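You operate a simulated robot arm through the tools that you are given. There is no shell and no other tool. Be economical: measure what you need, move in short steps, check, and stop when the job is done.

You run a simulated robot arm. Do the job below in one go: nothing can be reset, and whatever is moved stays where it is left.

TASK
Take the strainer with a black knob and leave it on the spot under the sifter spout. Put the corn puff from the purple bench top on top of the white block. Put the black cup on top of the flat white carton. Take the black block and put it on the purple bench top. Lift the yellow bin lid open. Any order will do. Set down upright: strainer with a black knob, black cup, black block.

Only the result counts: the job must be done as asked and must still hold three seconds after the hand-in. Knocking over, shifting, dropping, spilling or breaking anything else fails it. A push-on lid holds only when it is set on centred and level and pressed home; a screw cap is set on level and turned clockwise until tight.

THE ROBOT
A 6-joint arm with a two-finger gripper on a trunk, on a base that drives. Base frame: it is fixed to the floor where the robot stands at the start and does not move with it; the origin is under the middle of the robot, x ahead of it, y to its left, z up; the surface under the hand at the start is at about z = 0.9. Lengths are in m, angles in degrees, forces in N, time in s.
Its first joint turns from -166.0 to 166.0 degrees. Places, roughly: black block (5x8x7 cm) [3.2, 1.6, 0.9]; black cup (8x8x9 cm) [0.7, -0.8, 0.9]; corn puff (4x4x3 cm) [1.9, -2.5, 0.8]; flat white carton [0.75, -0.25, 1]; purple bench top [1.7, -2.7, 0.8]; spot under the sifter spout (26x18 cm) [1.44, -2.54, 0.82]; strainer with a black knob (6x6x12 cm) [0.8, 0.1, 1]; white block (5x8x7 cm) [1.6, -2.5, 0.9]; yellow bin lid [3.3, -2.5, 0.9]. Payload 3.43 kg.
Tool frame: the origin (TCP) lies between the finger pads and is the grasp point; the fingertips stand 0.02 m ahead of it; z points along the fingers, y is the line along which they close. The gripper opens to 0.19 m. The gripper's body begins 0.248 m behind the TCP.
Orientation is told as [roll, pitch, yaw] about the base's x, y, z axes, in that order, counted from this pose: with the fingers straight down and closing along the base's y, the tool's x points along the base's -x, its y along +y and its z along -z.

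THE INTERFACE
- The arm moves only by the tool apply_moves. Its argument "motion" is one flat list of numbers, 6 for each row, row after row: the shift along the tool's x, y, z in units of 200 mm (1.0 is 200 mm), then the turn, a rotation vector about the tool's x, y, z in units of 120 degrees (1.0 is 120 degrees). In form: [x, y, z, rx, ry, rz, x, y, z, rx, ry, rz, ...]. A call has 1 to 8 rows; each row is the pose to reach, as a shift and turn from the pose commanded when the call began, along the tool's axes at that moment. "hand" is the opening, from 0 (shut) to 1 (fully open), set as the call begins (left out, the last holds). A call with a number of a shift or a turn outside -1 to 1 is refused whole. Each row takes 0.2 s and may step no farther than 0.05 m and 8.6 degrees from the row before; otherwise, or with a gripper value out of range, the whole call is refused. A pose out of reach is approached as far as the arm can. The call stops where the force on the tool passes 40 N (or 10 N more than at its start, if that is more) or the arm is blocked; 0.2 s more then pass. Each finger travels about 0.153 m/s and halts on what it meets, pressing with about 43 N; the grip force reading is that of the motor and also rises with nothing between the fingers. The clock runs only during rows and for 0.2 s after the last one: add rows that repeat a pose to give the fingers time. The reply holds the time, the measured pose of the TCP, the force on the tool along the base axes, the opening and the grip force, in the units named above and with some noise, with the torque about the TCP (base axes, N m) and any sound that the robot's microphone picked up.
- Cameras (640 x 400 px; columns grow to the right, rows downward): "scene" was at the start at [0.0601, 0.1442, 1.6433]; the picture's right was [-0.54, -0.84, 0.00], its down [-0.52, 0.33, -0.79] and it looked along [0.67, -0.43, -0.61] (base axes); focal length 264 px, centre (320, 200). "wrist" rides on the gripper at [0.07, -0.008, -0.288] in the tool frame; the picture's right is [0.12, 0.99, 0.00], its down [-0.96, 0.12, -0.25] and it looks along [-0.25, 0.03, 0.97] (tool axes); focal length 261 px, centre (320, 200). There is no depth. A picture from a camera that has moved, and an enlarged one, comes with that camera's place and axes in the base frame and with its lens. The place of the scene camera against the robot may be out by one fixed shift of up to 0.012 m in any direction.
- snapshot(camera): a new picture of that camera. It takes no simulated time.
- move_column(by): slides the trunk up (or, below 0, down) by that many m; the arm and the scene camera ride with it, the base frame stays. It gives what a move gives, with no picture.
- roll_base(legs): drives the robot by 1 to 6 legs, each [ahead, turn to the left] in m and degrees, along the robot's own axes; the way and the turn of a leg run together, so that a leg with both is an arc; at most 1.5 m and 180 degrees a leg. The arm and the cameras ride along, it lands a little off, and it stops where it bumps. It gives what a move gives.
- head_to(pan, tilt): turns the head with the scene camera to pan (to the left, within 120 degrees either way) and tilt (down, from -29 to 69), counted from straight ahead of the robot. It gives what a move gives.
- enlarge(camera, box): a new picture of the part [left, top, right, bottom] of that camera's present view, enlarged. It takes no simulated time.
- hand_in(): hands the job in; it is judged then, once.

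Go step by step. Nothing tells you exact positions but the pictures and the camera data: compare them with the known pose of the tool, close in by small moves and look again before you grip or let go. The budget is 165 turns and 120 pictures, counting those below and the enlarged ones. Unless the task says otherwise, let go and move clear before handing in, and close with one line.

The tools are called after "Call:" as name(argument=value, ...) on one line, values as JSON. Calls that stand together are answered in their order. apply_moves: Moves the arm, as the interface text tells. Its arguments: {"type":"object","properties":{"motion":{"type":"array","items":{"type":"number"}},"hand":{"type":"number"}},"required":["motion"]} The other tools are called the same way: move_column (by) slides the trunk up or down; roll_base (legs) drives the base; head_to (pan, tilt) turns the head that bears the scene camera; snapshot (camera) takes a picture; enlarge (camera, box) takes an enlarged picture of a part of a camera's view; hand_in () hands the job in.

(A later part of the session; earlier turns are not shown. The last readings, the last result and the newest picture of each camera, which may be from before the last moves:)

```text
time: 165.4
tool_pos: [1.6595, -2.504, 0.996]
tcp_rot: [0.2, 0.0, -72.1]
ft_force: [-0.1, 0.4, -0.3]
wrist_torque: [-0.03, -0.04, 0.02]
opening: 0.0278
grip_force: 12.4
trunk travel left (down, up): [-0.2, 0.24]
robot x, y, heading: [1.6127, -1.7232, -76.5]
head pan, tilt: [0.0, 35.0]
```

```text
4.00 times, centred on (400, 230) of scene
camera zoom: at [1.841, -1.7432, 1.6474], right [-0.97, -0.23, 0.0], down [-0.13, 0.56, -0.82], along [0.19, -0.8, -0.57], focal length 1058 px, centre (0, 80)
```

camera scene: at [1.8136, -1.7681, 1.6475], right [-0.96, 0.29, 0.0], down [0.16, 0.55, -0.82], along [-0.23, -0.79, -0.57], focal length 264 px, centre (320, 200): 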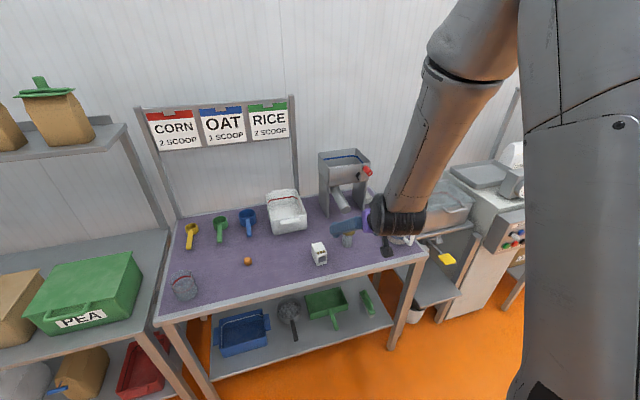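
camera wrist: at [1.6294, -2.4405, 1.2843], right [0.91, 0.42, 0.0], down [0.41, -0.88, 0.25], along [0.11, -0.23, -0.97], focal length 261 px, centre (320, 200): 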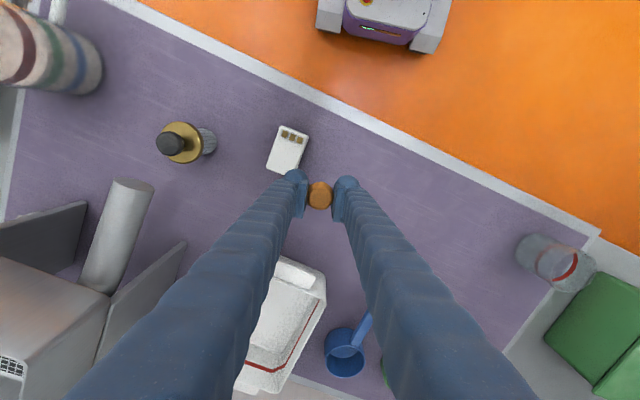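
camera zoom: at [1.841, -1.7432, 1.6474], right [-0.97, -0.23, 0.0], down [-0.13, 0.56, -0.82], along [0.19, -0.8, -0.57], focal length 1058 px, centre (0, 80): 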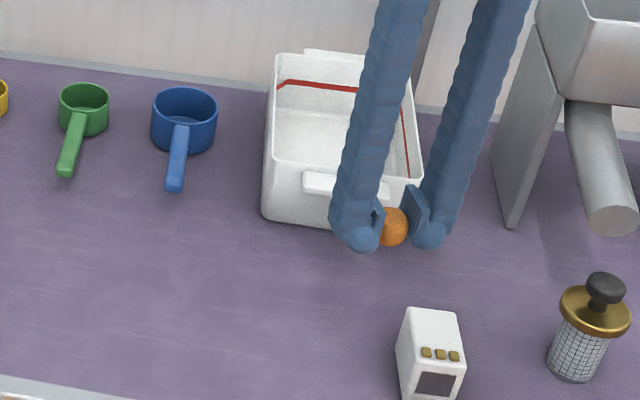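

The block's plain top area is centred near (1.595, -2.493). I'm moving the puff over it.

Call:
apply_moves(motion=[0.076, -0.145, 0, 0, 0, 0, 0.152, -0.29, 0, 0, 0, 0, 0.152, -0.29, 0.15, 0, 0, 0, 0.152, -0.29, 0.3, 0, 0, 0])

Call:
enlarge(camera="wrist", box=[220, 100, 420, 240])

Call:
enlarge(camera="scene", box=[370, 200, 490, 290])

```text
time: 166.4
tool_pos: [1.5975, -2.4934, 0.938]
tcp_rot: [0.2, -0.1, -72.0]
ft_force: [0.5, -0.5, 0.1]
wrist_torque: [-0.03, 0.12, 0.01]
opening: 0.0276
grip_force: 11.8
trunk travel left (down, up): [-0.2, 0.24]
robot x, y, heading: [1.6117, -1.7269, -76.7]
head pan, tilt: [0.0, 35.0]
```

```text
2.86 times, centred on (320, 170) of wrist
camera zoom: at [1.5668, -2.4294, 1.2258], right [0.91, 0.42, 0.0], down [0.41, -0.88, 0.25], along [0.11, -0.23, -0.97], focal length 745 px, centre (320, 286)
```

zoom: 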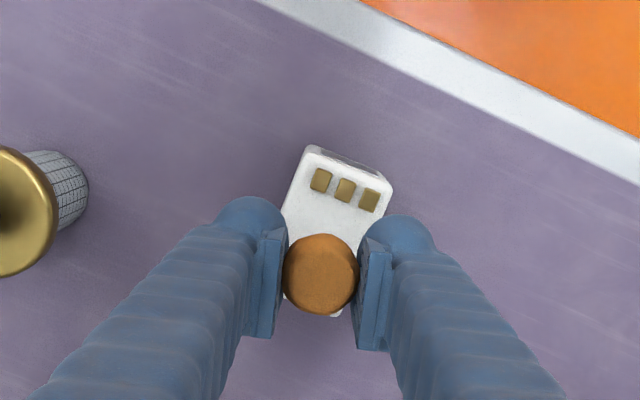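

```text
4.44 times, centred on (430, 245) of scene
camera zoom: at [1.8421, -1.7438, 1.6472], right [-0.97, -0.23, 0.0], down [-0.13, 0.56, -0.82], along [0.19, -0.8, -0.57], focal length 1176 px, centre (-169, 0)
```

zoom: 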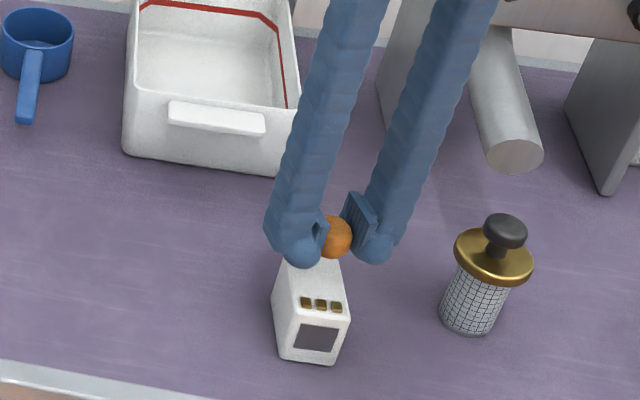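

Call:
apply_moves(motion=[-0.025, 0, 0.05, 0, 0, 0, -0.025, 0, 0.09, 0, 0, 0, -0.025, 0, 0.11, 0, 0, 0, -0.025, 0, 0.12, 0, 0, 0])

Call:
enlarge(camera="scene", box=[390, 220, 470, 290])

```text
time: 167.4
tool_pos: [1.5995, -2.4987, 0.912]
tcp_rot: [0.2, -0.1, -72.0]
ft_force: [0.1, 0.0, 0.0]
wrist_torque: [-0.01, 0.01, 0.01]
opening: 0.0278
grip_force: 11.8
trunk travel left (down, up): [-0.2, 0.24]
robot x, y, heading: [1.6181, -1.7271, -76.6]
head pan, tilt: [0.0, 35.0]
```

```text
5.71 times, centred on (430, 255) of scene
camera zoom: at [1.8413, -1.7436, 1.6474], right [-0.97, -0.23, 0.0], down [-0.13, 0.56, -0.82], along [0.19, -0.8, -0.57], focal length 1512 px, centre (-309, -114)
```

zoom: 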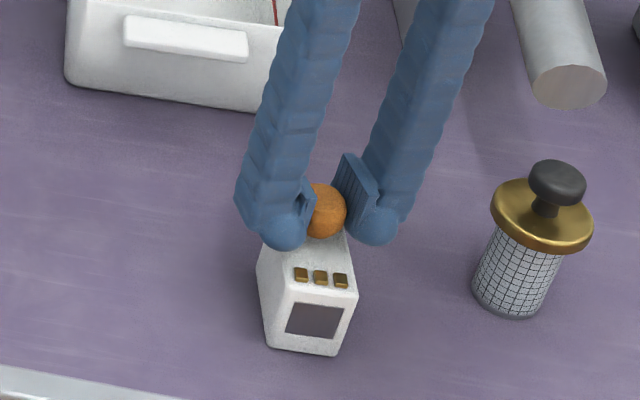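

Call:
apply_moves(motion=[0, 0, 0.007, 0, 0, 0, 0, 0, 0.014, 0, 0, 0])

Call:
apply_moves(motion=[0, 0, 0.007, 0, 0, 0, 0, 0, 0.014, 0, 0, 0])

```text
time: 168.0
tool_pos: [1.5986, -2.4979, 0.91]
tcp_rot: [0.2, -0.1, -72.1]
ft_force: [-0.7, 0.8, 0.1]
wrist_torque: [-0.04, 0.02, -0.02]
opening: 0.0284
grip_force: 11.5
trunk travel left (down, up): [-0.2, 0.24]
robot x, y, heading: [1.6154, -1.7254, -76.8]
head pan, tilt: [0.0, 35.0]
```

```text
time: 168.6
tool_pos: [1.6003, -2.4968, 0.9066]
tcp_rot: [0.2, -0.1, -72.0]
ft_force: [-0.2, -0.4, 0.5]
wrist_torque: [0.0, -0.01, 0.0]
opening: 0.0285
grip_force: 11.7
trunk travel left (down, up): [-0.2, 0.24]
robot x, y, heading: [1.6162, -1.7258, -76.6]
head pan, tilt: [0.0, 35.0]
```

Call:
apply_moves(motion=[0, 0, 0.007, 0, 0, 0, 0, 0, 0.014, 0, 0, 0])

Call:
enlarge(camera="scene", box=[395, 225, 455, 285])

```text
time: 169.2
tool_pos: [1.6, -2.4976, 0.9062]
tcp_rot: [0.2, 0.0, -71.9]
ft_force: [-0.5, 0.7, 0.3]
wrist_torque: [-0.03, -0.01, 0.01]
opening: 0.028
grip_force: 12.5
trunk travel left (down, up): [-0.2, 0.24]
robot x, y, heading: [1.6136, -1.7243, -76.3]
head pan, tilt: [0.0, 35.0]
```

```text
6.67 times, centred on (425, 255) of scene
camera zoom: at [1.8413, -1.7435, 1.6474], right [-0.97, -0.23, 0.0], down [-0.13, 0.56, -0.82], along [0.19, -0.8, -0.57], focal length 1764 px, centre (-380, -167)
```

zoom: 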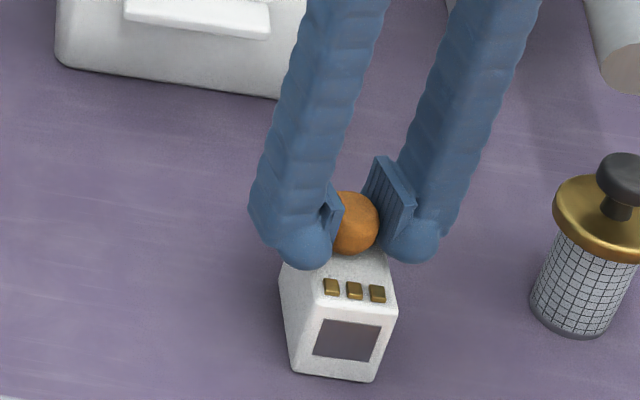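

Call:
apply_moves(motion=[0, 0, 0.008, 0, 0, 0, 0, 0, 0.016, 0, 0, 0])

Call:
apply_moves(motion=[0, 0, 0.008, 0, 0, 0, 0, 0, 0.014, 0, 0, 0])

```text
time: 169.8
tool_pos: [1.5982, -2.4992, 0.9026]
tcp_rot: [0.3, -0.1, -72.0]
ft_force: [0.8, 0.8, 1.1]
wrist_torque: [0.02, 0.01, -0.02]
opening: 0.0282
grip_force: 11.7
trunk travel left (down, up): [-0.2, 0.24]
robot x, y, heading: [1.6162, -1.7266, -76.5]
head pan, tilt: [0.0, 35.0]
```

```text
time: 170.4
tool_pos: [1.5984, -2.4984, 0.9014]
tcp_rot: [0.0, -0.3, -72.0]
ft_force: [2.6, 0.3, 21.3]
wrist_torque: [-0.13, 0.33, 0.03]
opening: 0.0283
grip_force: 11.7
trunk travel left (down, up): [-0.2, 0.24]
robot x, y, heading: [1.6114, -1.7236, -76.8]
head pan, tilt: [0.0, 35.0]
```

Contact. I'm easing up 1.5 mm, then opening.

Call:
apply_moves(motion=[0, 0, -0.008, 0, 0, 0])

Call:
apply_moves(motion=[0, 0, 0, 0, 0, 0, 0, 0, 0, 0, 0, 0], hand=0.32)

Call:
enlarge(camera="wrist", box=[220, 100, 420, 240])

```text
time: 170.8
tool_pos: [1.599, -2.4986, 0.9021]
tcp_rot: [0.1, -0.2, -72.0]
ft_force: [2.3, -4.6, 17.2]
wrist_torque: [-0.22, 0.29, 0.11]
opening: 0.0282
grip_force: 12.0
trunk travel left (down, up): [-0.2, 0.24]
robot x, y, heading: [1.6115, -1.7235, -76.5]
head pan, tilt: [0.0, 35.0]
```

```text
time: 171.4
tool_pos: [1.5991, -2.4982, 0.9003]
tcp_rot: [0.1, -0.1, -71.9]
ft_force: [-1.8, 0.8, 7.2]
wrist_torque: [-0.14, 0.25, -0.08]
opening: 0.0611
grip_force: 0.7
trunk travel left (down, up): [-0.2, 0.24]
robot x, y, heading: [1.6155, -1.7214, -76.4]
head pan, tilt: [0.0, 35.0]
```

```text
2.86 times, centred on (320, 170) of wrist
camera zoom: at [1.5685, -2.4338, 1.1887], right [0.91, 0.42, 0.0], down [0.41, -0.88, 0.25], along [0.11, -0.23, -0.97], focal length 745 px, centre (320, 286)
```

zoom: 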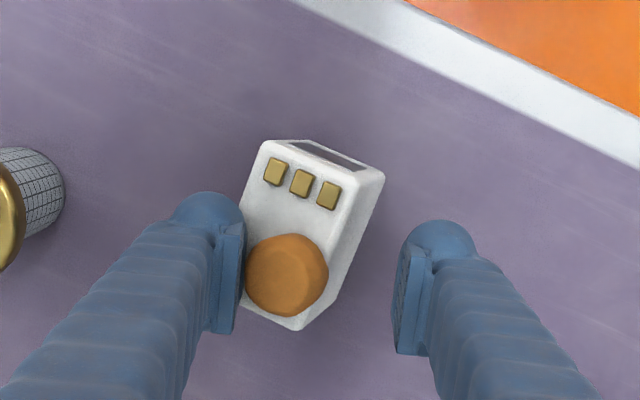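

The block and puff slid slightly with the left finger. I'm raising straight up very slowly, then checking.

Call:
apply_moves(motion=[0, -0.005, -0.01, 0, 0, 0, 0, -0.02, -0.02, 0, 0, 0, 0, -0.03, -0.04, 0, 0, 0], hand=0.36)

Call:
enlarge(camera="wrist", box=[220, 100, 420, 240])

Call:
enlarge(camera="scene", box=[390, 220, 470, 290])

```text
time: 172.2
tool_pos: [1.5936, -2.5006, 0.909]
tcp_rot: [0.2, -0.2, -71.9]
ft_force: [0.6, 0.2, 0.2]
wrist_torque: [0.01, -0.03, 0.03]
opening: 0.0681
grip_force: 0.0
trunk travel left (down, up): [-0.2, 0.24]
robot x, y, heading: [1.6122, -1.7256, -76.5]
head pan, tilt: [0.0, 35.0]
```

```text
2.86 times, centred on (320, 170) of wrist
camera zoom: at [1.5628, -2.436, 1.1969], right [0.91, 0.42, 0.0], down [0.41, -0.88, 0.25], along [0.11, -0.23, -0.97], focal length 745 px, centre (320, 286)
```

zoom: 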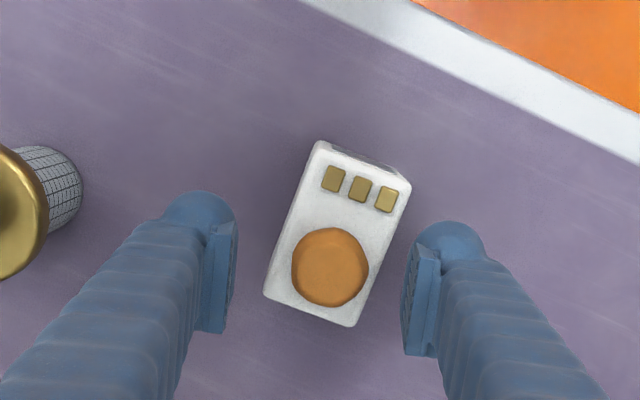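

```text
5.71 times, centred on (430, 255) of scene
camera zoom: at [1.8412, -1.7433, 1.6474], right [-0.97, -0.23, 0.0], down [-0.13, 0.56, -0.82], along [0.19, -0.8, -0.57], focal length 1512 px, centre (-309, -114)
```

zoom: 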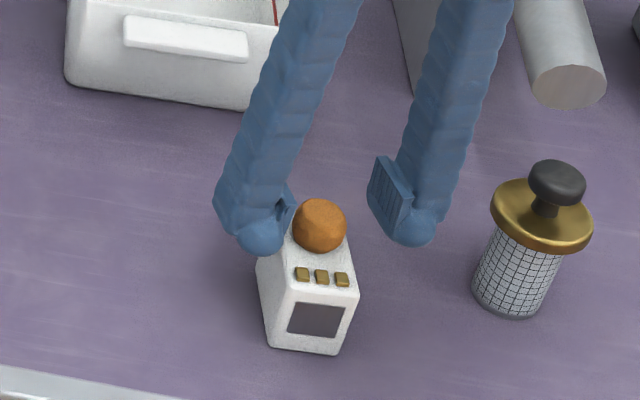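

The puff sits squarely on the block. I'm rising clear and driving along toward the yellow bin.

Call:
apply_moves(motion=[0, 0, -0.1, 0, 0, 0, 0, 0, -0.3, 0, 0, 0, 0, 0, -0.5, 0, 0, 0, 0, 0, -0.7, 0, 0, 0, 0, 0, -0.95, 0, 0, 0])

Call:
roll_base(legs=[[0, 40], [0, 37], [1.3, 0], [0.25, 0], [0, -45], [0, -44]])

Call:
snapshot(camera="scene")

```text
time: 173.4
tool_pos: [1.591, -2.4975, 1.1013]
tcp_rot: [0.2, -0.1, -72.0]
ft_force: [-0.4, -0.3, -0.4]
wrist_torque: [-0.02, 0.0, 0.0]
opening: 0.0683
grip_force: 0.0
trunk travel left (down, up): [-0.2, 0.24]
robot x, y, heading: [1.6123, -1.7286, -76.7]
head pan, tilt: [0.0, 35.0]
```

```text
time: 179.3
tool_pos: [2.3612, -1.9263, 1.1004]
tcp_rot: [0.3, -0.1, 4.7]
ft_force: [0.3, -5.1, -0.6]
wrist_torque: [0.99, -0.07, -0.01]
opening: 0.0683
grip_force: 0.0
trunk travel left (down, up): [-0.2, 0.24]
robot x, y, heading: [1.6137, -1.8078, -1.3]
head pan, tilt: [0.0, 35.0]
stopped in leg 3: the robot was blocked; the commanded pose is now the measured one
```

```text
42 pictures are left
camera scene: at [1.6931, -1.611, 1.6484], right [-0.02, -1.0, 0.0], down [-0.57, 0.02, -0.82], along [0.82, -0.02, -0.57], focal length 264 px, centre (320, 200)
```

scene: 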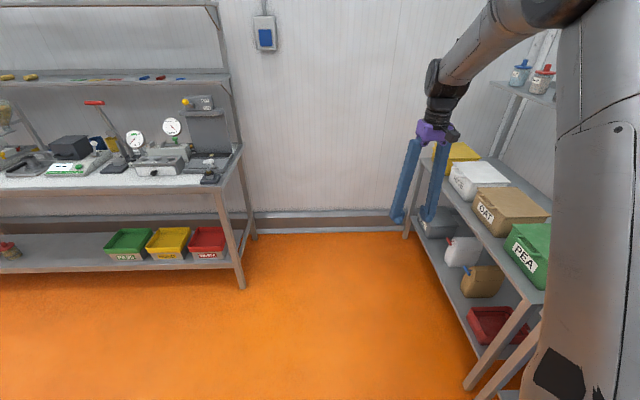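

Call:
roll_base(legs=[[0, 6], [1.22, 0]])

Call:
roll_base(legs=[[0, -40], [0, -40]])

Call:
snapshot(camera="scene")

Call:
snapshot(camera="wrist")

```text
time: 187.7
tool_pos: [3.5407, -1.7474, 1.1013]
tcp_rot: [0.3, 0.1, 10.8]
ft_force: [-0.3, -0.2, 0.1]
wrist_torque: [-0.02, -0.09, 0.0]
opening: 0.0683
grip_force: 0.0
trunk travel left (down, up): [-0.2, 0.24]
robot x, y, heading: [2.7906, -1.7188, 5.7]
head pan, tilt: [0.0, 35.0]
stopped in leg 2: the force on the tool passed its limit at 61 N (the readings are from after the stop); the commanded pose is now the measured one
```

```text
time: 194.1
tool_pos: [2.8958, -2.4614, 1.1025]
tcp_rot: [0.0, 0.1, -69.0]
ft_force: [4.0, 0.7, 0.5]
wrist_torque: [-0.19, 1.05, -0.01]
opening: 0.0683
grip_force: 0.1
trunk travel left (down, up): [-0.2, 0.24]
robot x, y, heading: [2.8692, -1.6909, -72.8]
head pan, tilt: [0.0, 35.0]
stopped in leg 2: the robot was blocked; the commanded pose is now the measured one
```

```text
41 pictures are left
camera scene: at [3.1086, -1.6946, 1.6464], right [-0.95, -0.3, 0.0], down [-0.18, 0.55, -0.82], along [0.24, -0.78, -0.57], focal length 264 px, centre (320, 200)
```

scene: 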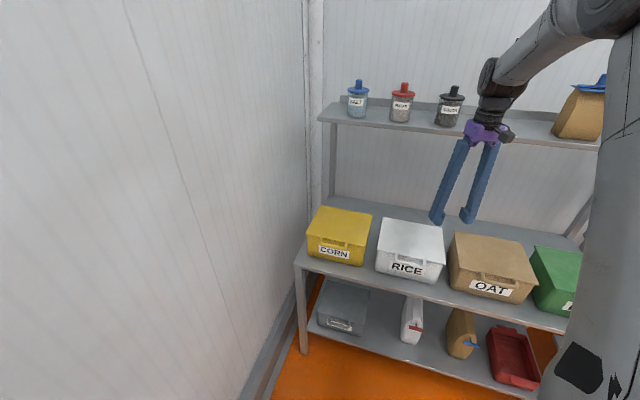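

```text
40 pictures are left
camera wrist: at [2.8631, -2.4003, 1.3924], right [0.88, 0.47, 0.0], down [0.46, -0.86, 0.24], along [0.12, -0.22, -0.97], focal length 261 px, centre (320, 200)
```

wrist: 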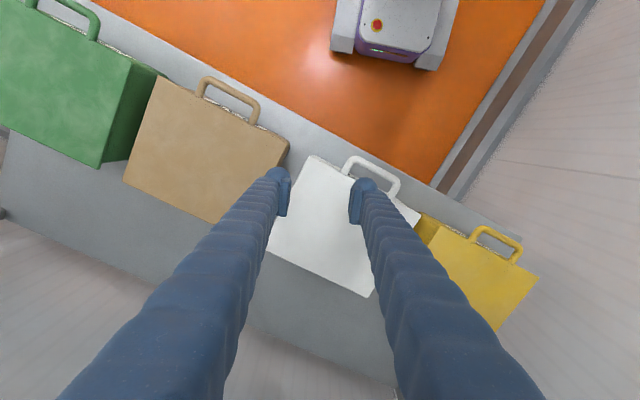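

Call:
enlarge(camera="scene", box=[290, 190, 410, 280])

Call:
enlarge(camera="wrist", box=[400, 190, 560, 310])

```text
4.44 times, centred on (350, 235) of scene
camera zoom: at [3.1086, -1.6946, 1.6464], right [-0.95, -0.3, 0.0], down [-0.18, 0.55, -0.82], along [0.24, -0.78, -0.57], focal length 1176 px, centre (187, 44)
```

zoom: 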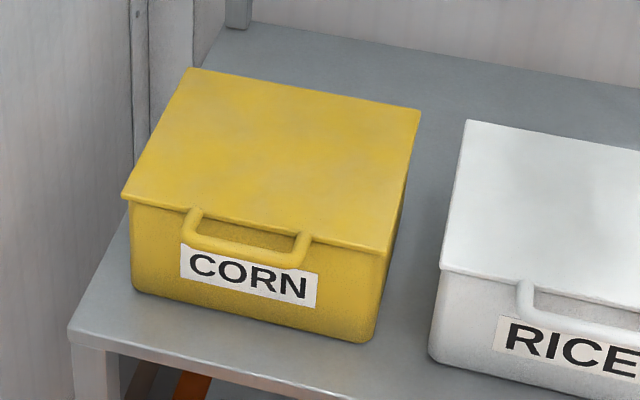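

```text
3.33 times, centred on (480, 250) of wrist
camera zoom: at [2.8631, -2.4003, 1.3924], right [0.88, 0.47, 0.0], down [0.46, -0.86, 0.24], along [0.12, -0.22, -0.97], focal length 869 px, centre (-213, 33)
```

zoom: 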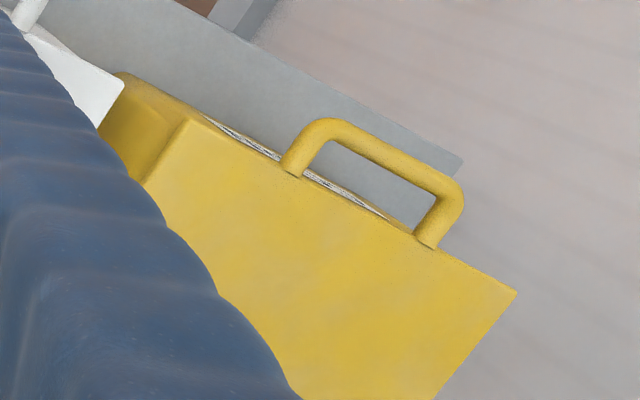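

The yellow bin has a flat D-handle at about (3.261, -2.42, 0.92). I plan to hook horizontal fingers under it, so I'll reposition the base squarely in front and farther back.

Call:
roll_base(legs=[[0, -31], [0, -31], [-0.36, 0], [0, 23], [0, 22]])

Call:
snapshot(camera="scene")

```text
time: 201.7
tool_pos: [2.4466, -1.8265, 1.1072]
tcp_rot: [0.0, -0.1, -130.4]
ft_force: [2.1, -2.0, 0.7]
wrist_torque: [0.6, 0.55, 0.0]
opening: 0.0686
grip_force: 0.1
trunk travel left (down, up): [-0.2, 0.24]
robot x, y, heading: [3.1469, -1.473, -132.4]
head pan, tilt: [0.0, 35.0]
stopped in leg 4: the robot was blocked; the commanded pose is now the measured one
```

```text
37 pictures are left
camera scene: at [3.267, -1.6744, 1.6466], right [-0.74, 0.67, 0.0], down [0.38, 0.43, -0.82], along [-0.55, -0.6, -0.57], focal length 264 px, centre (320, 200)
```

scene: 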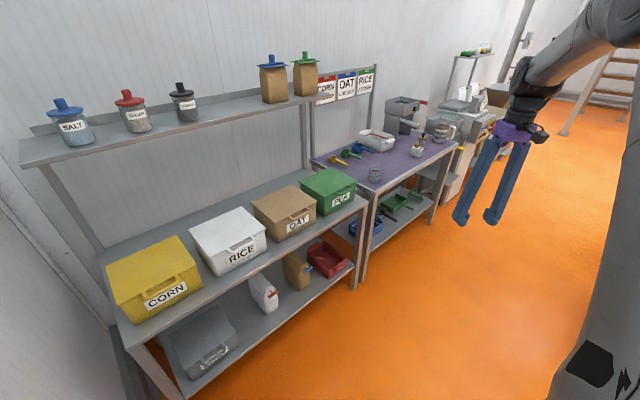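

Call:
roll_base(legs=[[0, 20], [0, 20]])

```text
time: 205.2
tool_pos: [2.8289, -2.198, 1.1055]
tcp_rot: [0.2, 0.1, -90.7]
ft_force: [0.1, 0.5, -0.3]
wrist_torque: [-0.01, 0.06, 0.02]
opening: 0.0687
grip_force: 0.2
trunk travel left (down, up): [-0.2, 0.24]
robot x, y, heading: [3.101, -1.4747, -92.9]
head pan, tilt: [0.0, 35.0]
```

Facing the bin bench now. I'm tilting the hand toward horizontal while moving over in front of the yellow bin.

Call:
apply_moves(motion=[-0.06, 0.125, 0, 0, -0.07, 0, -0.12, 0.25, 0, 0, -0.14, 0, -0.18, 0.375, 0, 0, -0.21, 0, -0.24, 0.5, 0, 0, -0.28, 0, -0.3, 0.625, 0, 0, -0.35, 0, -0.36, 0.75, 0, 0, -0.42, 0, -0.42, 0.875, 0, 0, -0.49, 0, -0.48, 1.0, 0, 0, -0.56, 0], hand=0.1)

```text
time: 207.2
tool_pos: [3.1951, -2.2431, 1.1088]
tcp_rot: [16.0, -61.8, -77.1]
ft_force: [0.0, -1.2, -0.6]
wrist_torque: [-0.02, 0.02, -0.02]
opening: 0.019
grip_force: 0.0
out of reach, approached as far as the arm can: row 5, 6, 7, 8
trunk travel left (down, up): [-0.2, 0.24]
robot x, y, heading: [3.1034, -1.4796, -92.7]
head pan, tilt: [0.0, 35.0]
stopped in row 8: the arm was blocked; the commanded pose is now the measured one
```

The arm ran short by being too close; I'll back the base slightly, straighten the roll, and advance while completing the tilt.

Call:
roll_base(legs=[[-0.06, 0]])

Call:
apply_moves(motion=[-0.025, -0.033, 0.171, 0, 0, 0, -0.05, -0.066, 0.342, 0.033, -0.058, -0.008, -0.075, -0.098, 0.513, 0.066, -0.116, -0.016, -0.1, -0.131, 0.684, 0.1, -0.175, -0.025, -0.125, -0.164, 0.855, 0.133, -0.233, -0.033])

Call:
snapshot(camera="scene")

```text
time: 208.2
tool_pos: [3.1976, -2.1812, 1.1087]
tcp_rot: [15.8, -61.7, -76.9]
ft_force: [1.1, 0.6, -0.8]
wrist_torque: [0.02, 0.0, -0.04]
opening: 0.0189
grip_force: 0.0
trunk travel left (down, up): [-0.2, 0.24]
robot x, y, heading: [3.1054, -1.4125, -93.1]
head pan, tilt: [0.0, 35.0]
```

```text
time: 209.4
tool_pos: [3.229, -2.3702, 1.0768]
tcp_rot: [65.1, -81.8, -138.7]
ft_force: [1.9, 0.5, 0.1]
wrist_torque: [-0.02, -0.02, -0.34]
opening: 0.0192
grip_force: 0.1
out of reach, approached as far as the arm can: row 3, 4, 5
trunk travel left (down, up): [-0.2, 0.24]
robot x, y, heading: [3.1044, -1.4156, -93.0]
head pan, tilt: [0.0, 35.0]
```

```text
36 pictures are left
camera scene: at [3.3191, -1.4973, 1.6469], right [-1.0, 0.05, 0.0], down [0.03, 0.57, -0.82], along [-0.04, -0.82, -0.57], focal length 264 px, centre (320, 200)
```

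scene: 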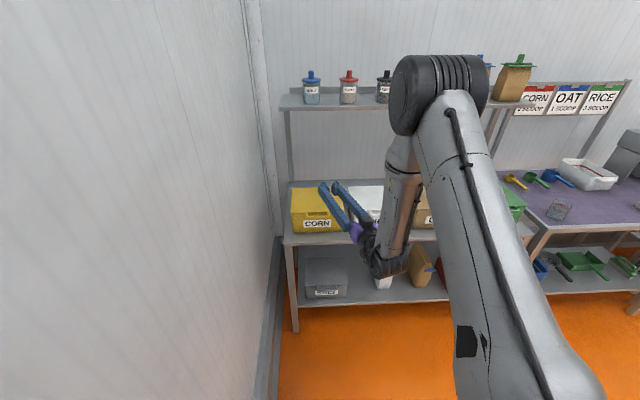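

The hand is now essentially horizontal, pointing at the bin. I'm backing off slightly and lowering in front of the handle bar (bar at about (3.27, -2.41, 0.914)).

Call:
apply_moves(motion=[0.03, 0.03, -0.2, 0, 0, 0, 0.23, 0.06, -0.2, 0, 0, 0, 0.45, 0.09, -0.17, 0, 0, 0, 0.67, 0.09, -0.14, 0, 0, 0, 0.84, 0.09, -0.11, 0, 0, 0, 0.976, 0.09, -0.087, 0, 0, 0])

Call:
snapshot(camera="wrist")

Call:
snapshot(camera="scene")

```text
time: 210.8
tool_pos: [3.2502, -2.3484, 0.8897]
tcp_rot: [71.3, -78.3, -143.4]
ft_force: [0.3, 0.0, 0.3]
wrist_torque: [0.0, 0.02, 0.05]
opening: 0.0191
grip_force: 0.1
out of reach, approached as far as the arm can: row 1, 2, 3, 4, 5, 6
trunk travel left (down, up): [-0.2, 0.24]
robot x, y, heading: [3.0993, -1.4147, -92.8]
head pan, tilt: [0.0, 35.0]
```

```text
35 pictures are left
camera wrist: at [3.1653, -2.0707, 0.8385], right [0.95, 0.31, 0.07], down [-0.12, 0.15, 0.98], along [0.29, -0.94, 0.18], focal length 261 px, centre (320, 200)
```

wrist: 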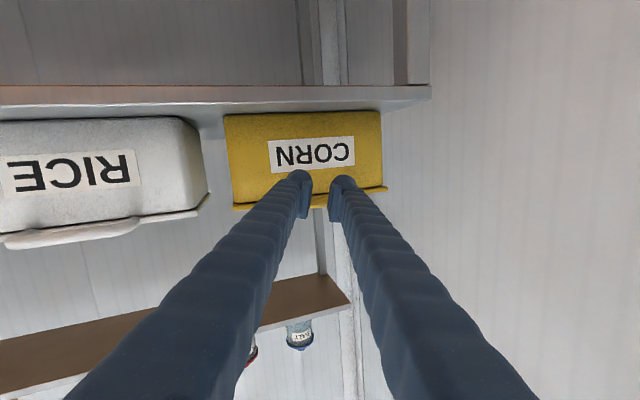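

```text
34 pictures are left
camera scene: at [3.316, -1.4971, 1.6474], right [-1.0, 0.05, 0.0], down [0.03, 0.57, -0.82], along [-0.04, -0.82, -0.57], focal length 264 px, centre (320, 200)
```

scene: 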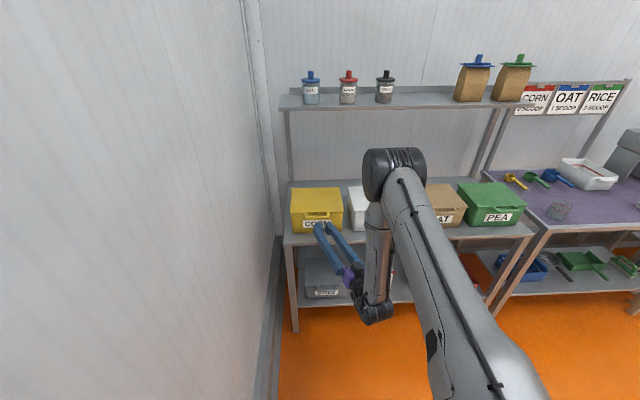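

Call:
enlarge(camera="wrist", box=[210, 100, 410, 240])

Call:
enlarge(camera="scene", box=[270, 170, 390, 290])

```text
2.86 times, centred on (310, 170) of wrist
camera zoom: at [3.1653, -2.0707, 0.8385], right [0.95, 0.31, 0.07], down [-0.12, 0.15, 0.98], along [0.29, -0.94, 0.18], focal length 745 px, centre (349, 286)
```

zoom: 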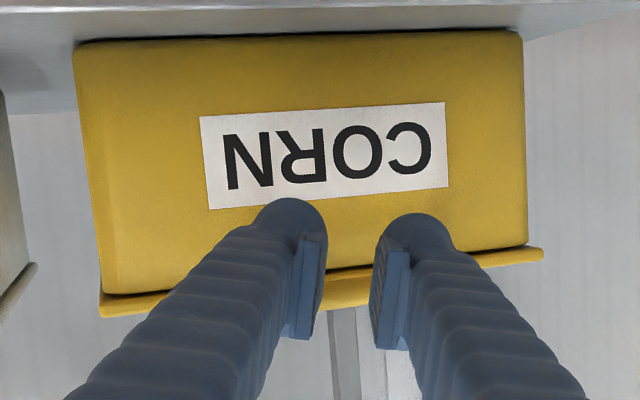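

```text
3.33 times, centred on (330, 230) of scene
camera zoom: at [3.316, -1.4971, 1.6474], right [-1.0, 0.05, 0.0], down [0.03, 0.57, -0.82], along [-0.04, -0.82, -0.57], focal length 882 px, centre (287, 100)
```

zoom: 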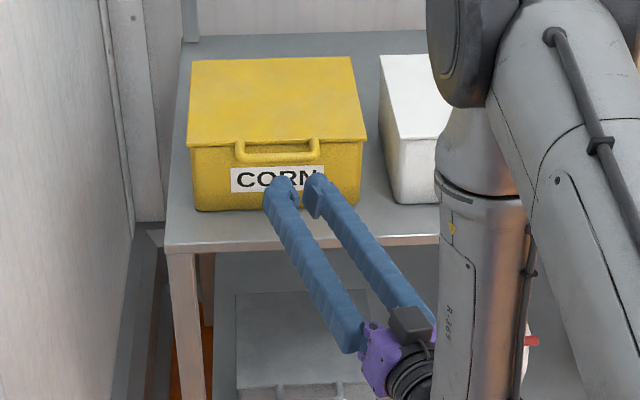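

I'm lowering 2 cm, centring on the handle, then sliding the fingertips beneath the bar.

Call:
apply_moves(motion=[0.06, 0.05, 0.01, 0, 0, 0, 0.125, 0.09, 0.017, 0, 0, 0, 0.1, 0.05, 0.14, 0, 0, 0, 0.086, 0.01, 0.277, 0, 0, 0])

Call:
enlarge(camera="scene", box=[270, 170, 390, 290])

Call:
enlarge(camera="wrist", box=[210, 100, 410, 240])

```text
time: 211.8
tool_pos: [3.2641, -2.3993, 0.8704]
tcp_rot: [71.5, -78.3, -142.8]
ft_force: [-0.5, -0.5, 0.5]
wrist_torque: [-0.01, 0.01, 0.0]
opening: 0.019
grip_force: 0.1
out of reach, approached as far as the arm can: row 2, 3, 4
trunk travel left (down, up): [-0.2, 0.24]
robot x, y, heading: [3.0989, -1.4138, -92.9]
head pan, tilt: [0.0, 35.0]
```

```text
3.33 times, centred on (330, 230) of scene
camera zoom: at [3.3164, -1.4971, 1.6473], right [-1.0, 0.05, 0.0], down [0.03, 0.57, -0.82], along [-0.04, -0.82, -0.57], focal length 882 px, centre (287, 100)
```

zoom: 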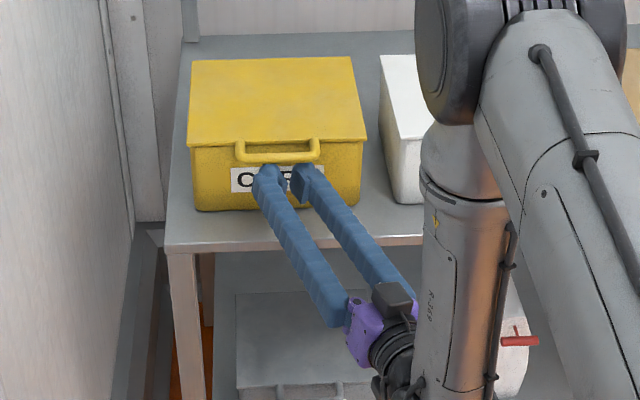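

```text
2.86 times, centred on (310, 170) of wrist
camera zoom: at [3.1751, -2.1221, 0.8193], right [0.94, 0.32, 0.07], down [-0.13, 0.15, 0.98], along [0.3, -0.94, 0.18], focal length 745 px, centre (349, 286)
```

zoom: 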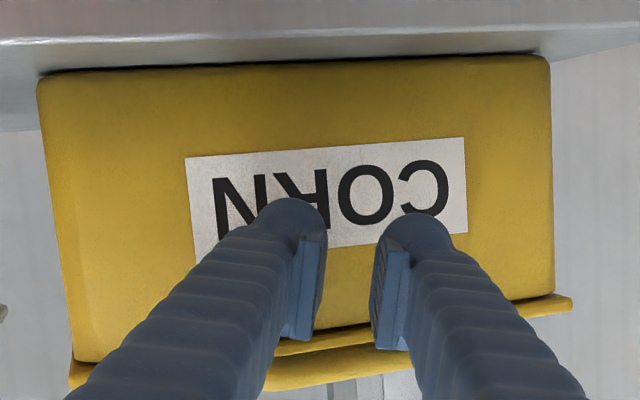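

Fingertips are under the bar. I'm advancing a little and lifting.

Call:
apply_moves(motion=[-0.007, -0.018, 0.057, 0, 0, 0, -0.06, -0.008, 0.054, 0, 0, 0, -0.12, 0.0, 0.055, 0, 0, 0, -0.19, 0.01, 0.06, 0, 0, 0, -0.27, 0.02, 0.07, 0, 0, 0])

Call:
enlarge(camera="scene", box=[270, 150, 390, 270])

```text
time: 213.1
tool_pos: [3.2621, -2.4176, 0.9223]
tcp_rot: [71.4, -78.3, -142.9]
ft_force: [0.1, 0.1, 0.4]
wrist_torque: [0.0, 0.0, 0.01]
opening: 0.019
grip_force: 0.0
trunk travel left (down, up): [-0.2, 0.24]
robot x, y, heading: [3.1015, -1.4168, -92.9]
head pan, tilt: [0.0, 35.0]
```

```text
3.33 times, centred on (330, 210) of scene
camera zoom: at [3.3162, -1.4971, 1.6474], right [-1.0, 0.05, 0.0], down [0.03, 0.57, -0.82], along [-0.04, -0.82, -0.57], focal length 882 px, centre (287, 167)
```

zoom: 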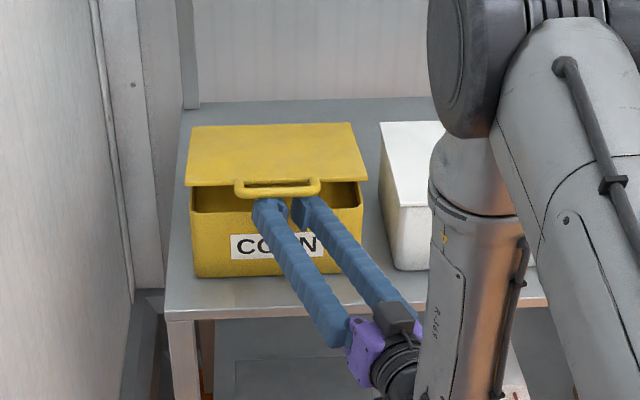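

The lid is rising. Continuing along its arc.

Call:
apply_moves(motion=[-0.12, 0.01, 0.02, 0, 0, 0, -0.24, 0.02, 0.05, 0, 0, 0, -0.35, 0.03, 0.09, 0, 0, 0, -0.46, 0.035, 0.137, 0, 0, 0, -0.56, 0.035, 0.2, 0, 0, 0])

Call:
enlarge(camera="scene", box=[270, 130, 390, 250])

```text
time: 214.2
tool_pos: [3.2643, -2.4659, 1.0324]
tcp_rot: [71.3, -78.3, -143.0]
ft_force: [0.0, -0.2, -0.2]
wrist_torque: [0.02, 0.03, -0.04]
opening: 0.0189
grip_force: 0.1
trunk travel left (down, up): [-0.2, 0.24]
robot x, y, heading: [3.1066, -1.4135, -92.8]
head pan, tilt: [0.0, 35.0]
```

```text
3.33 times, centred on (330, 190) of scene
camera zoom: at [3.3162, -1.497, 1.6474], right [-1.0, 0.05, 0.0], down [0.03, 0.57, -0.82], along [-0.04, -0.82, -0.57], focal length 882 px, centre (287, 233)
```

zoom: 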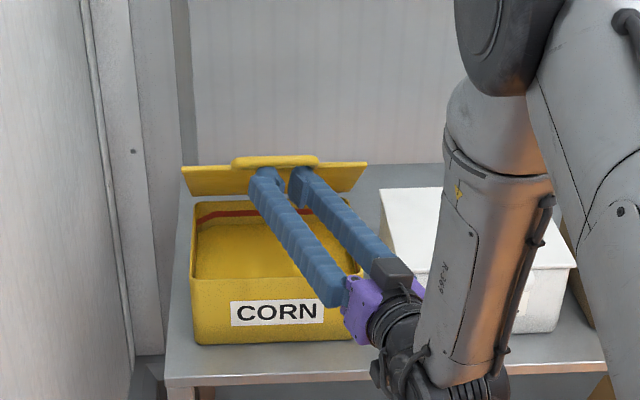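

Call:
apply_moves(motion=[-0.14, -0.01, 0.08, 0, 0, 0, -0.22, -0.035, 0.19, 0, 0, 0, -0.28, -0.065, 0.3, 0, 0, 0, -0.3, -0.095, 0.42, 0, 0, 0, -0.315, -0.122, 0.53, 0, 0, 0])

Call:
enlarge(camera="scene", box=[270, 110, 390, 230])

```text
time: 215.4
tool_pos: [3.2645, -2.5839, 1.0804]
tcp_rot: [70.8, -78.4, -142.8]
ft_force: [0.2, 0.0, 0.8]
wrist_torque: [-0.07, 0.0, 0.01]
opening: 0.0189
grip_force: 0.1
trunk travel left (down, up): [-0.2, 0.24]
robot x, y, heading: [3.1047, -1.4168, -93.2]
head pan, tilt: [0.0, 35.0]
```

```text
3.33 times, centred on (330, 170) of scene
camera zoom: at [3.3162, -1.4978, 1.6473], right [-1.0, 0.05, 0.0], down [0.03, 0.57, -0.82], along [-0.04, -0.82, -0.57], focal length 882 px, centre (287, 300)
```

zoom: 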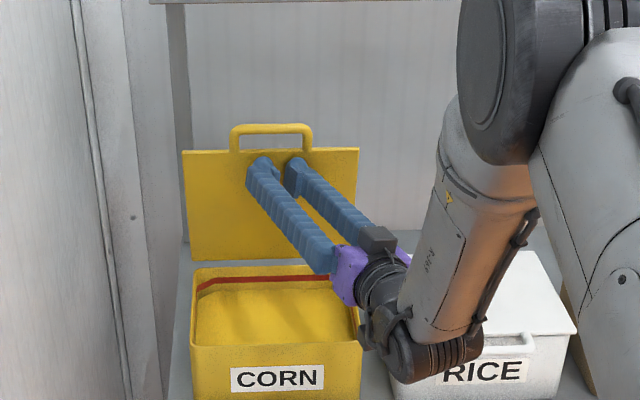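

Call:
apply_moves(motion=[-0.07, -0.01, 0.05, 0, 0, 0, -0.12, -0.035, 0.14, 0, 0, 0, -0.14, -0.06, 0.23, 0, 0, 0, -0.14, -0.085, 0.325, 0, 0, 0])

Call:
enlarge(camera="scene", box=[270, 110, 390, 230])

```text
time: 216.4
tool_pos: [3.2639, -2.6523, 1.1015]
tcp_rot: [71.0, -78.2, -143.1]
ft_force: [0.1, 0.9, 0.3]
wrist_torque: [0.01, -0.01, -0.03]
opening: 0.019
grip_force: 0.1
trunk travel left (down, up): [-0.2, 0.24]
robot x, y, heading: [3.1027, -1.4166, -93.0]
head pan, tilt: [0.0, 35.0]
```

```text
3.33 times, centred on (330, 170) of scene
camera zoom: at [3.3162, -1.4977, 1.6473], right [-1.0, 0.05, 0.0], down [0.03, 0.57, -0.82], along [-0.04, -0.82, -0.57], focal length 882 px, centre (287, 300)
```

zoom: 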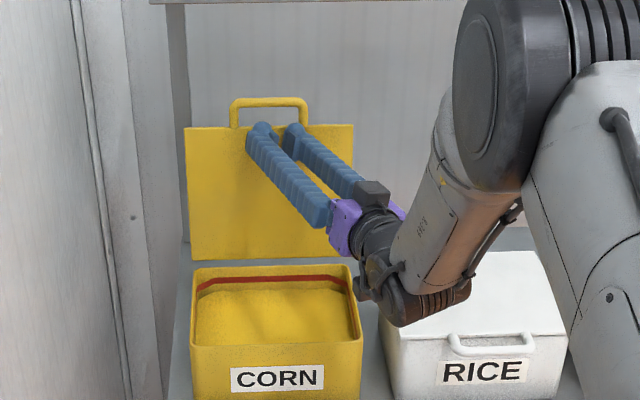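

Call:
apply_moves(motion=[-0.012, -0.03, 0.095, 0, 0, 0, -0.024, -0.059, 0.19, 0, 0, 0, -0.033, -0.074, 0.24, 0, 0, 0])

Call:
enlarge(camera="scene", box=[270, 110, 390, 230])

```text
time: 216.9
tool_pos: [3.2613, -2.6727, 1.1013]
tcp_rot: [70.7, -78.3, -143.0]
ft_force: [-3.1, 23.8, 3.0]
wrist_torque: [0.37, 0.26, -0.44]
opening: 0.0169
grip_force: 0.0
trunk travel left (down, up): [-0.2, 0.24]
robot x, y, heading: [3.102, -1.4176, -92.7]
head pan, tilt: [0.0, 35.0]
stopped in row 2: the force on the tool passed its limit at 51 N (the readings are from after the stop); the commanded pose is now the measured one
```

```text
3.33 times, centred on (330, 170) of scene
camera zoom: at [3.3159, -1.494, 1.6476], right [-1.0, 0.05, 0.0], down [0.03, 0.57, -0.82], along [-0.04, -0.82, -0.57], focal length 882 px, centre (287, 300)
```

zoom: 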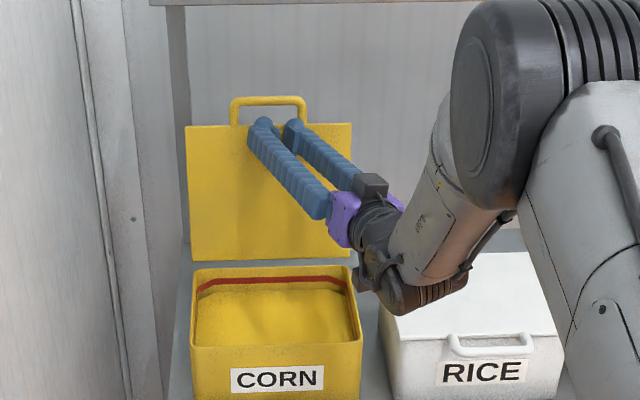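

The lid reached its stop. I'm retreating to see if it stays open.

Call:
apply_moves(motion=[-0.012, 0.06, -0.18, 0, 0, 0, -0.025, 0.12, -0.36, 0, 0, 0, -0.04, 0.18, -0.54, 0, 0, 0, -0.056, 0.25, -0.72, 0, 0, 0])

Call:
enlarge(camera="scene", box=[270, 110, 390, 230])

```text
time: 217.9
tool_pos: [3.2612, -2.5228, 1.1285]
tcp_rot: [70.3, -78.2, -142.6]
ft_force: [-0.1, 0.3, 0.3]
wrist_torque: [0.02, 0.02, 0.02]
opening: 0.0189
grip_force: 0.1
trunk travel left (down, up): [-0.2, 0.24]
robot x, y, heading: [3.1023, -1.4177, -93.0]
head pan, tilt: [0.0, 35.0]
```

```text
3.33 times, centred on (330, 170) of scene
camera zoom: at [3.3161, -1.4965, 1.6475], right [-1.0, 0.05, 0.0], down [0.03, 0.57, -0.82], along [-0.04, -0.82, -0.57], focal length 882 px, centre (287, 300)
```

zoom: 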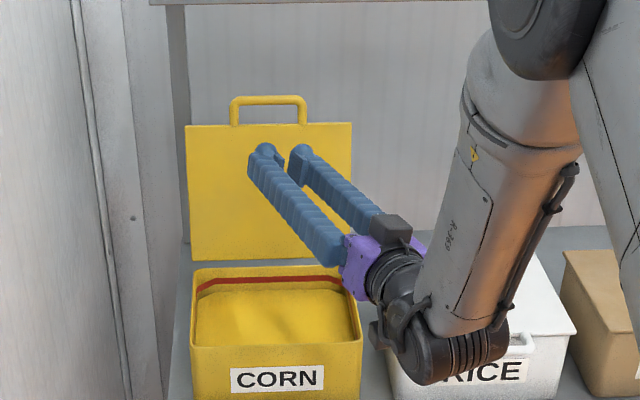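

The lid stays open by itself. I'm withdrawing and turning the hand back to vertical for travel.

Call:
apply_moves(motion=[-0.05, 0, -0.18, 0, 0.0, 0, -0.1, 0, -0.36, 0, 0.07, 0, -0.15, 0, -0.54, 0, 0.14, 0, -0.2, 0, -0.72, 0, 0.21, 0, -0.25, 0, -0.8, 0, 0.28, 0, -0.3, 0, -0.8, 0, 0.35, 0, -0.35, 0, -0.8, 0, 0.42, 0, -0.35, 0, -0.8, 0, 0.49, 0])

Call:
head_to(pan=100, tilt=20)

Call:
snapshot(camera="scene")

```text
time: 219.9
tool_pos: [3.2726, -2.3968, 1.2533]
tcp_rot: [26.9, -30.0, -87.6]
ft_force: [0.9, 1.0, 0.9]
wrist_torque: [-0.03, 0.11, -0.03]
opening: 0.0189
grip_force: 0.0
trunk travel left (down, up): [-0.2, 0.24]
robot x, y, heading: [3.1058, -1.4159, -92.8]
head pan, tilt: [0.0, 35.0]
stopped in row 8: the arm was blocked; the commanded pose is now the measured one
```

```text
time: 221.7
tool_pos: [3.2726, -2.3976, 1.2525]
tcp_rot: [26.9, -30.0, -87.6]
ft_force: [-0.5, 0.4, -0.1]
wrist_torque: [-0.01, -0.01, -0.01]
opening: 0.0191
grip_force: 0.1
trunk travel left (down, up): [-0.2, 0.24]
robot x, y, heading: [3.104, -1.4187, -92.8]
head pan, tilt: [100.0, 20.0]
```

```text
23 pictures are left
camera scene: at [3.413, -1.3973, 1.6713], right [0.12, -0.99, 0.0], down [-0.34, -0.04, -0.94], along [0.93, 0.12, -0.34], focal length 264 px, centre (320, 200)
```

scene: 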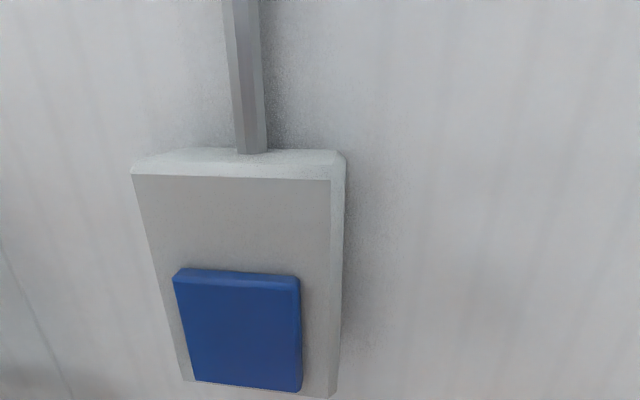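

Call:
apply_moves(motion=[0.13, 0.04, -0.064, 0.044, 0.05, 0.012, 0.26, 0.08, -0.128, 0.089, 0.1, 0.024, 0.39, 0.12, -0.19, 0.134, 0.15, 0.035, 0.52, 0.16, -0.256, 0.179, 0.2, 0.047, 0.65, 0.2, -0.32, 0.224, 0.25, 0.059])

Call:
roll_base(legs=[[0, -30], [0, -30], [0, -28]])

```text
time: 222.9
tool_pos: [3.2731, -2.247, 1.2511]
tcp_rot: [-0.6, 0.8, -87.6]
ft_force: [0.2, -0.3, 0.5]
wrist_torque: [0.03, 0.05, 0.0]
opening: 0.019
grip_force: 0.1
trunk travel left (down, up): [-0.2, 0.24]
robot x, y, heading: [3.1037, -1.4146, -92.9]
head pan, tilt: [100.0, 20.0]
```

```text
time: 224.2
tool_pos: [3.175, -2.2691, 1.252]
tcp_rot: [-0.7, 0.6, -94.4]
ft_force: [1.0, -0.4, 0.0]
wrist_torque: [0.01, 0.39, -0.01]
opening: 0.0191
grip_force: 0.1
trunk travel left (down, up): [-0.2, 0.24]
robot x, y, heading: [3.1096, -1.4245, -98.5]
head pan, tilt: [100.0, 20.0]
stopped in leg 1: the robot was blocked; the commanded pose is now the measured one
```

Call:
roll_base(legs=[[0.15, 0], [0, -30], [0, -30], [0, -22]])

```text
time: 232.2
tool_pos: [2.2653, -1.7562, 1.2548]
tcp_rot: [-0.7, 0.5, -176.0]
ft_force: [0.5, -4.3, 0.5]
wrist_torque: [0.88, 0.14, -0.03]
opening: 0.019
grip_force: 0.1
trunk travel left (down, up): [-0.2, 0.24]
robot x, y, heading: [3.0933, -1.6651, -178.2]
head pan, tilt: [100.0, 20.0]
stopped in leg 4: the robot was blocked; the commanded pose is now the measured one
```

Call:
roll_base(legs=[[0.6, 0], [0, -30], [0, -30], [0, -28]])

Call:
head_to(pan=-25, tilt=25)

Call:
snapshot(camera="scene")

```text
time: 243.2
tool_pos: [2.3624, -0.8495, 1.2548]
tcp_rot: [-0.7, 0.5, 96.6]
ft_force: [-0.6, 0.8, -0.5]
wrist_torque: [-0.14, -0.25, 0.0]
opening: 0.019
grip_force: 0.0
trunk travel left (down, up): [-0.2, 0.24]
robot x, y, heading: [2.3794, -1.6811, 92.3]
head pan, tilt: [100.0, 20.0]
stopped in leg 4: the robot was blocked; the commanded pose is now the measured one
```

```text
time: 245.3
tool_pos: [2.3629, -0.8507, 1.256]
tcp_rot: [-0.6, 0.6, 96.8]
ft_force: [-1.4, 0.4, -0.2]
wrist_torque: [-0.03, 0.0, 0.04]
opening: 0.0191
grip_force: 0.0
trunk travel left (down, up): [-0.2, 0.24]
robot x, y, heading: [2.3853, -1.6783, 92.3]
head pan, tilt: [-25.0, 25.0]
```

```text
22 pictures are left
camera scene: at [2.2165, -1.6214, 1.6632], right [0.92, -0.38, 0.0], down [-0.16, -0.39, -0.91], along [0.35, 0.84, -0.42], focal length 264 px, centre (320, 200)
```

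scene: 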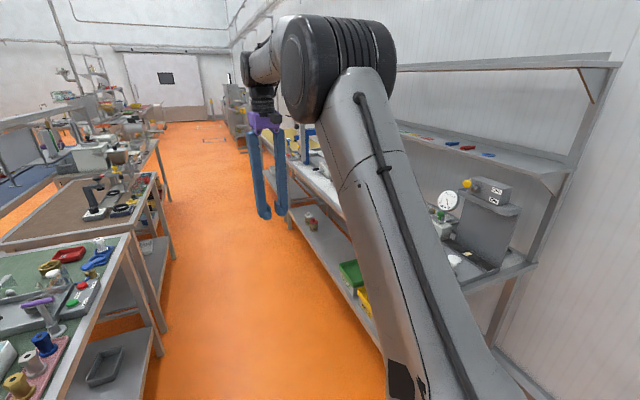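

The aisle between the tables and the back counter is clear. I'm driving north up it toward the black block.

Call:
roll_base(legs=[[1.5, 0], [1.4, 0]])

Call:
head_to(pan=-75, tilt=35)

Call:
snapshot(camera="scene")

```text
time: 264.5
tool_pos: [2.1398, 2.0264, 1.2559]
tcp_rot: [-0.6, 0.5, 98.6]
ft_force: [0.4, -0.9, 0.9]
wrist_torque: [-0.01, -0.02, -0.01]
opening: 0.0188
grip_force: 0.1
trunk travel left (down, up): [-0.2, 0.24]
robot x, y, heading: [2.1883, 1.202, 94.3]
head pan, tilt: [-25.0, 25.0]
```

```text
time: 265.6
tool_pos: [2.1395, 2.027, 1.2558]
tcp_rot: [-0.6, 0.6, 98.7]
ft_force: [0.0, 0.6, 0.6]
wrist_torque: [-0.01, 0.0, 0.02]
opening: 0.0188
grip_force: 0.1
trunk travel left (down, up): [-0.2, 0.24]
robot x, y, heading: [2.1904, 1.2005, 94.4]
head pan, tilt: [-75.0, 35.0]
```

```text
21 pictures are left
camera scene: at [2.0698, 1.1937, 1.6475], right [0.33, -0.94, 0.0], down [-0.54, -0.19, -0.82], along [0.77, 0.27, -0.57], focal length 264 px, centre (320, 200)
```

scene: 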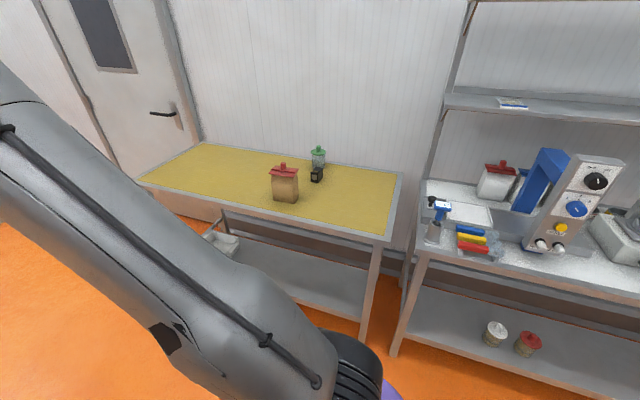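

The black block stands on the yellow table near (3.25, 1.65), beside a bag and jar. I'm turning right toward it.

Call:
roll_base(legs=[[0, -24], [0, -23], [0, -23], [0.22, 0]])

Call:
snapshot(camera="wrist")

```text
time: 273.0
tool_pos: [3.1637, 1.5746, 1.257]
tcp_rot: [-0.4, 0.5, 25.5]
ft_force: [1.7, -5.7, -0.8]
wrist_torque: [1.55, 0.33, 0.0]
opening: 0.0189
grip_force: 0.0
trunk travel left (down, up): [-0.2, 0.24]
robot x, y, heading: [2.3599, 1.3552, 22.5]
head pan, tilt: [-75.0, 35.0]
```

```text
20 pictures are left
camera wrist: at [3.1045, 1.54, 1.5458], right [-0.53, 0.85, -0.01], down [0.82, 0.52, 0.24], along [0.21, 0.12, -0.97], focal length 261 px, centre (320, 200)
```

wrist: 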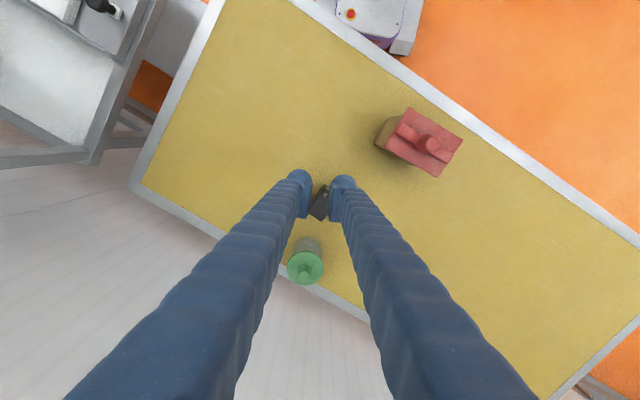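

Call:
enlarge(camera="wrist", box=[270, 160, 370, 240])

```text
5.00 times, centred on (320, 200) of wrist
camera zoom: at [3.1045, 1.54, 1.5458], right [-0.53, 0.85, -0.01], down [0.82, 0.52, 0.24], along [0.21, 0.12, -0.97], focal length 1303 px, centre (320, 200)
```

zoom: 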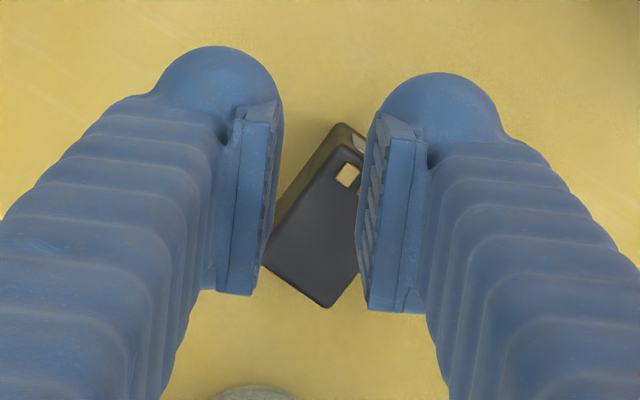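

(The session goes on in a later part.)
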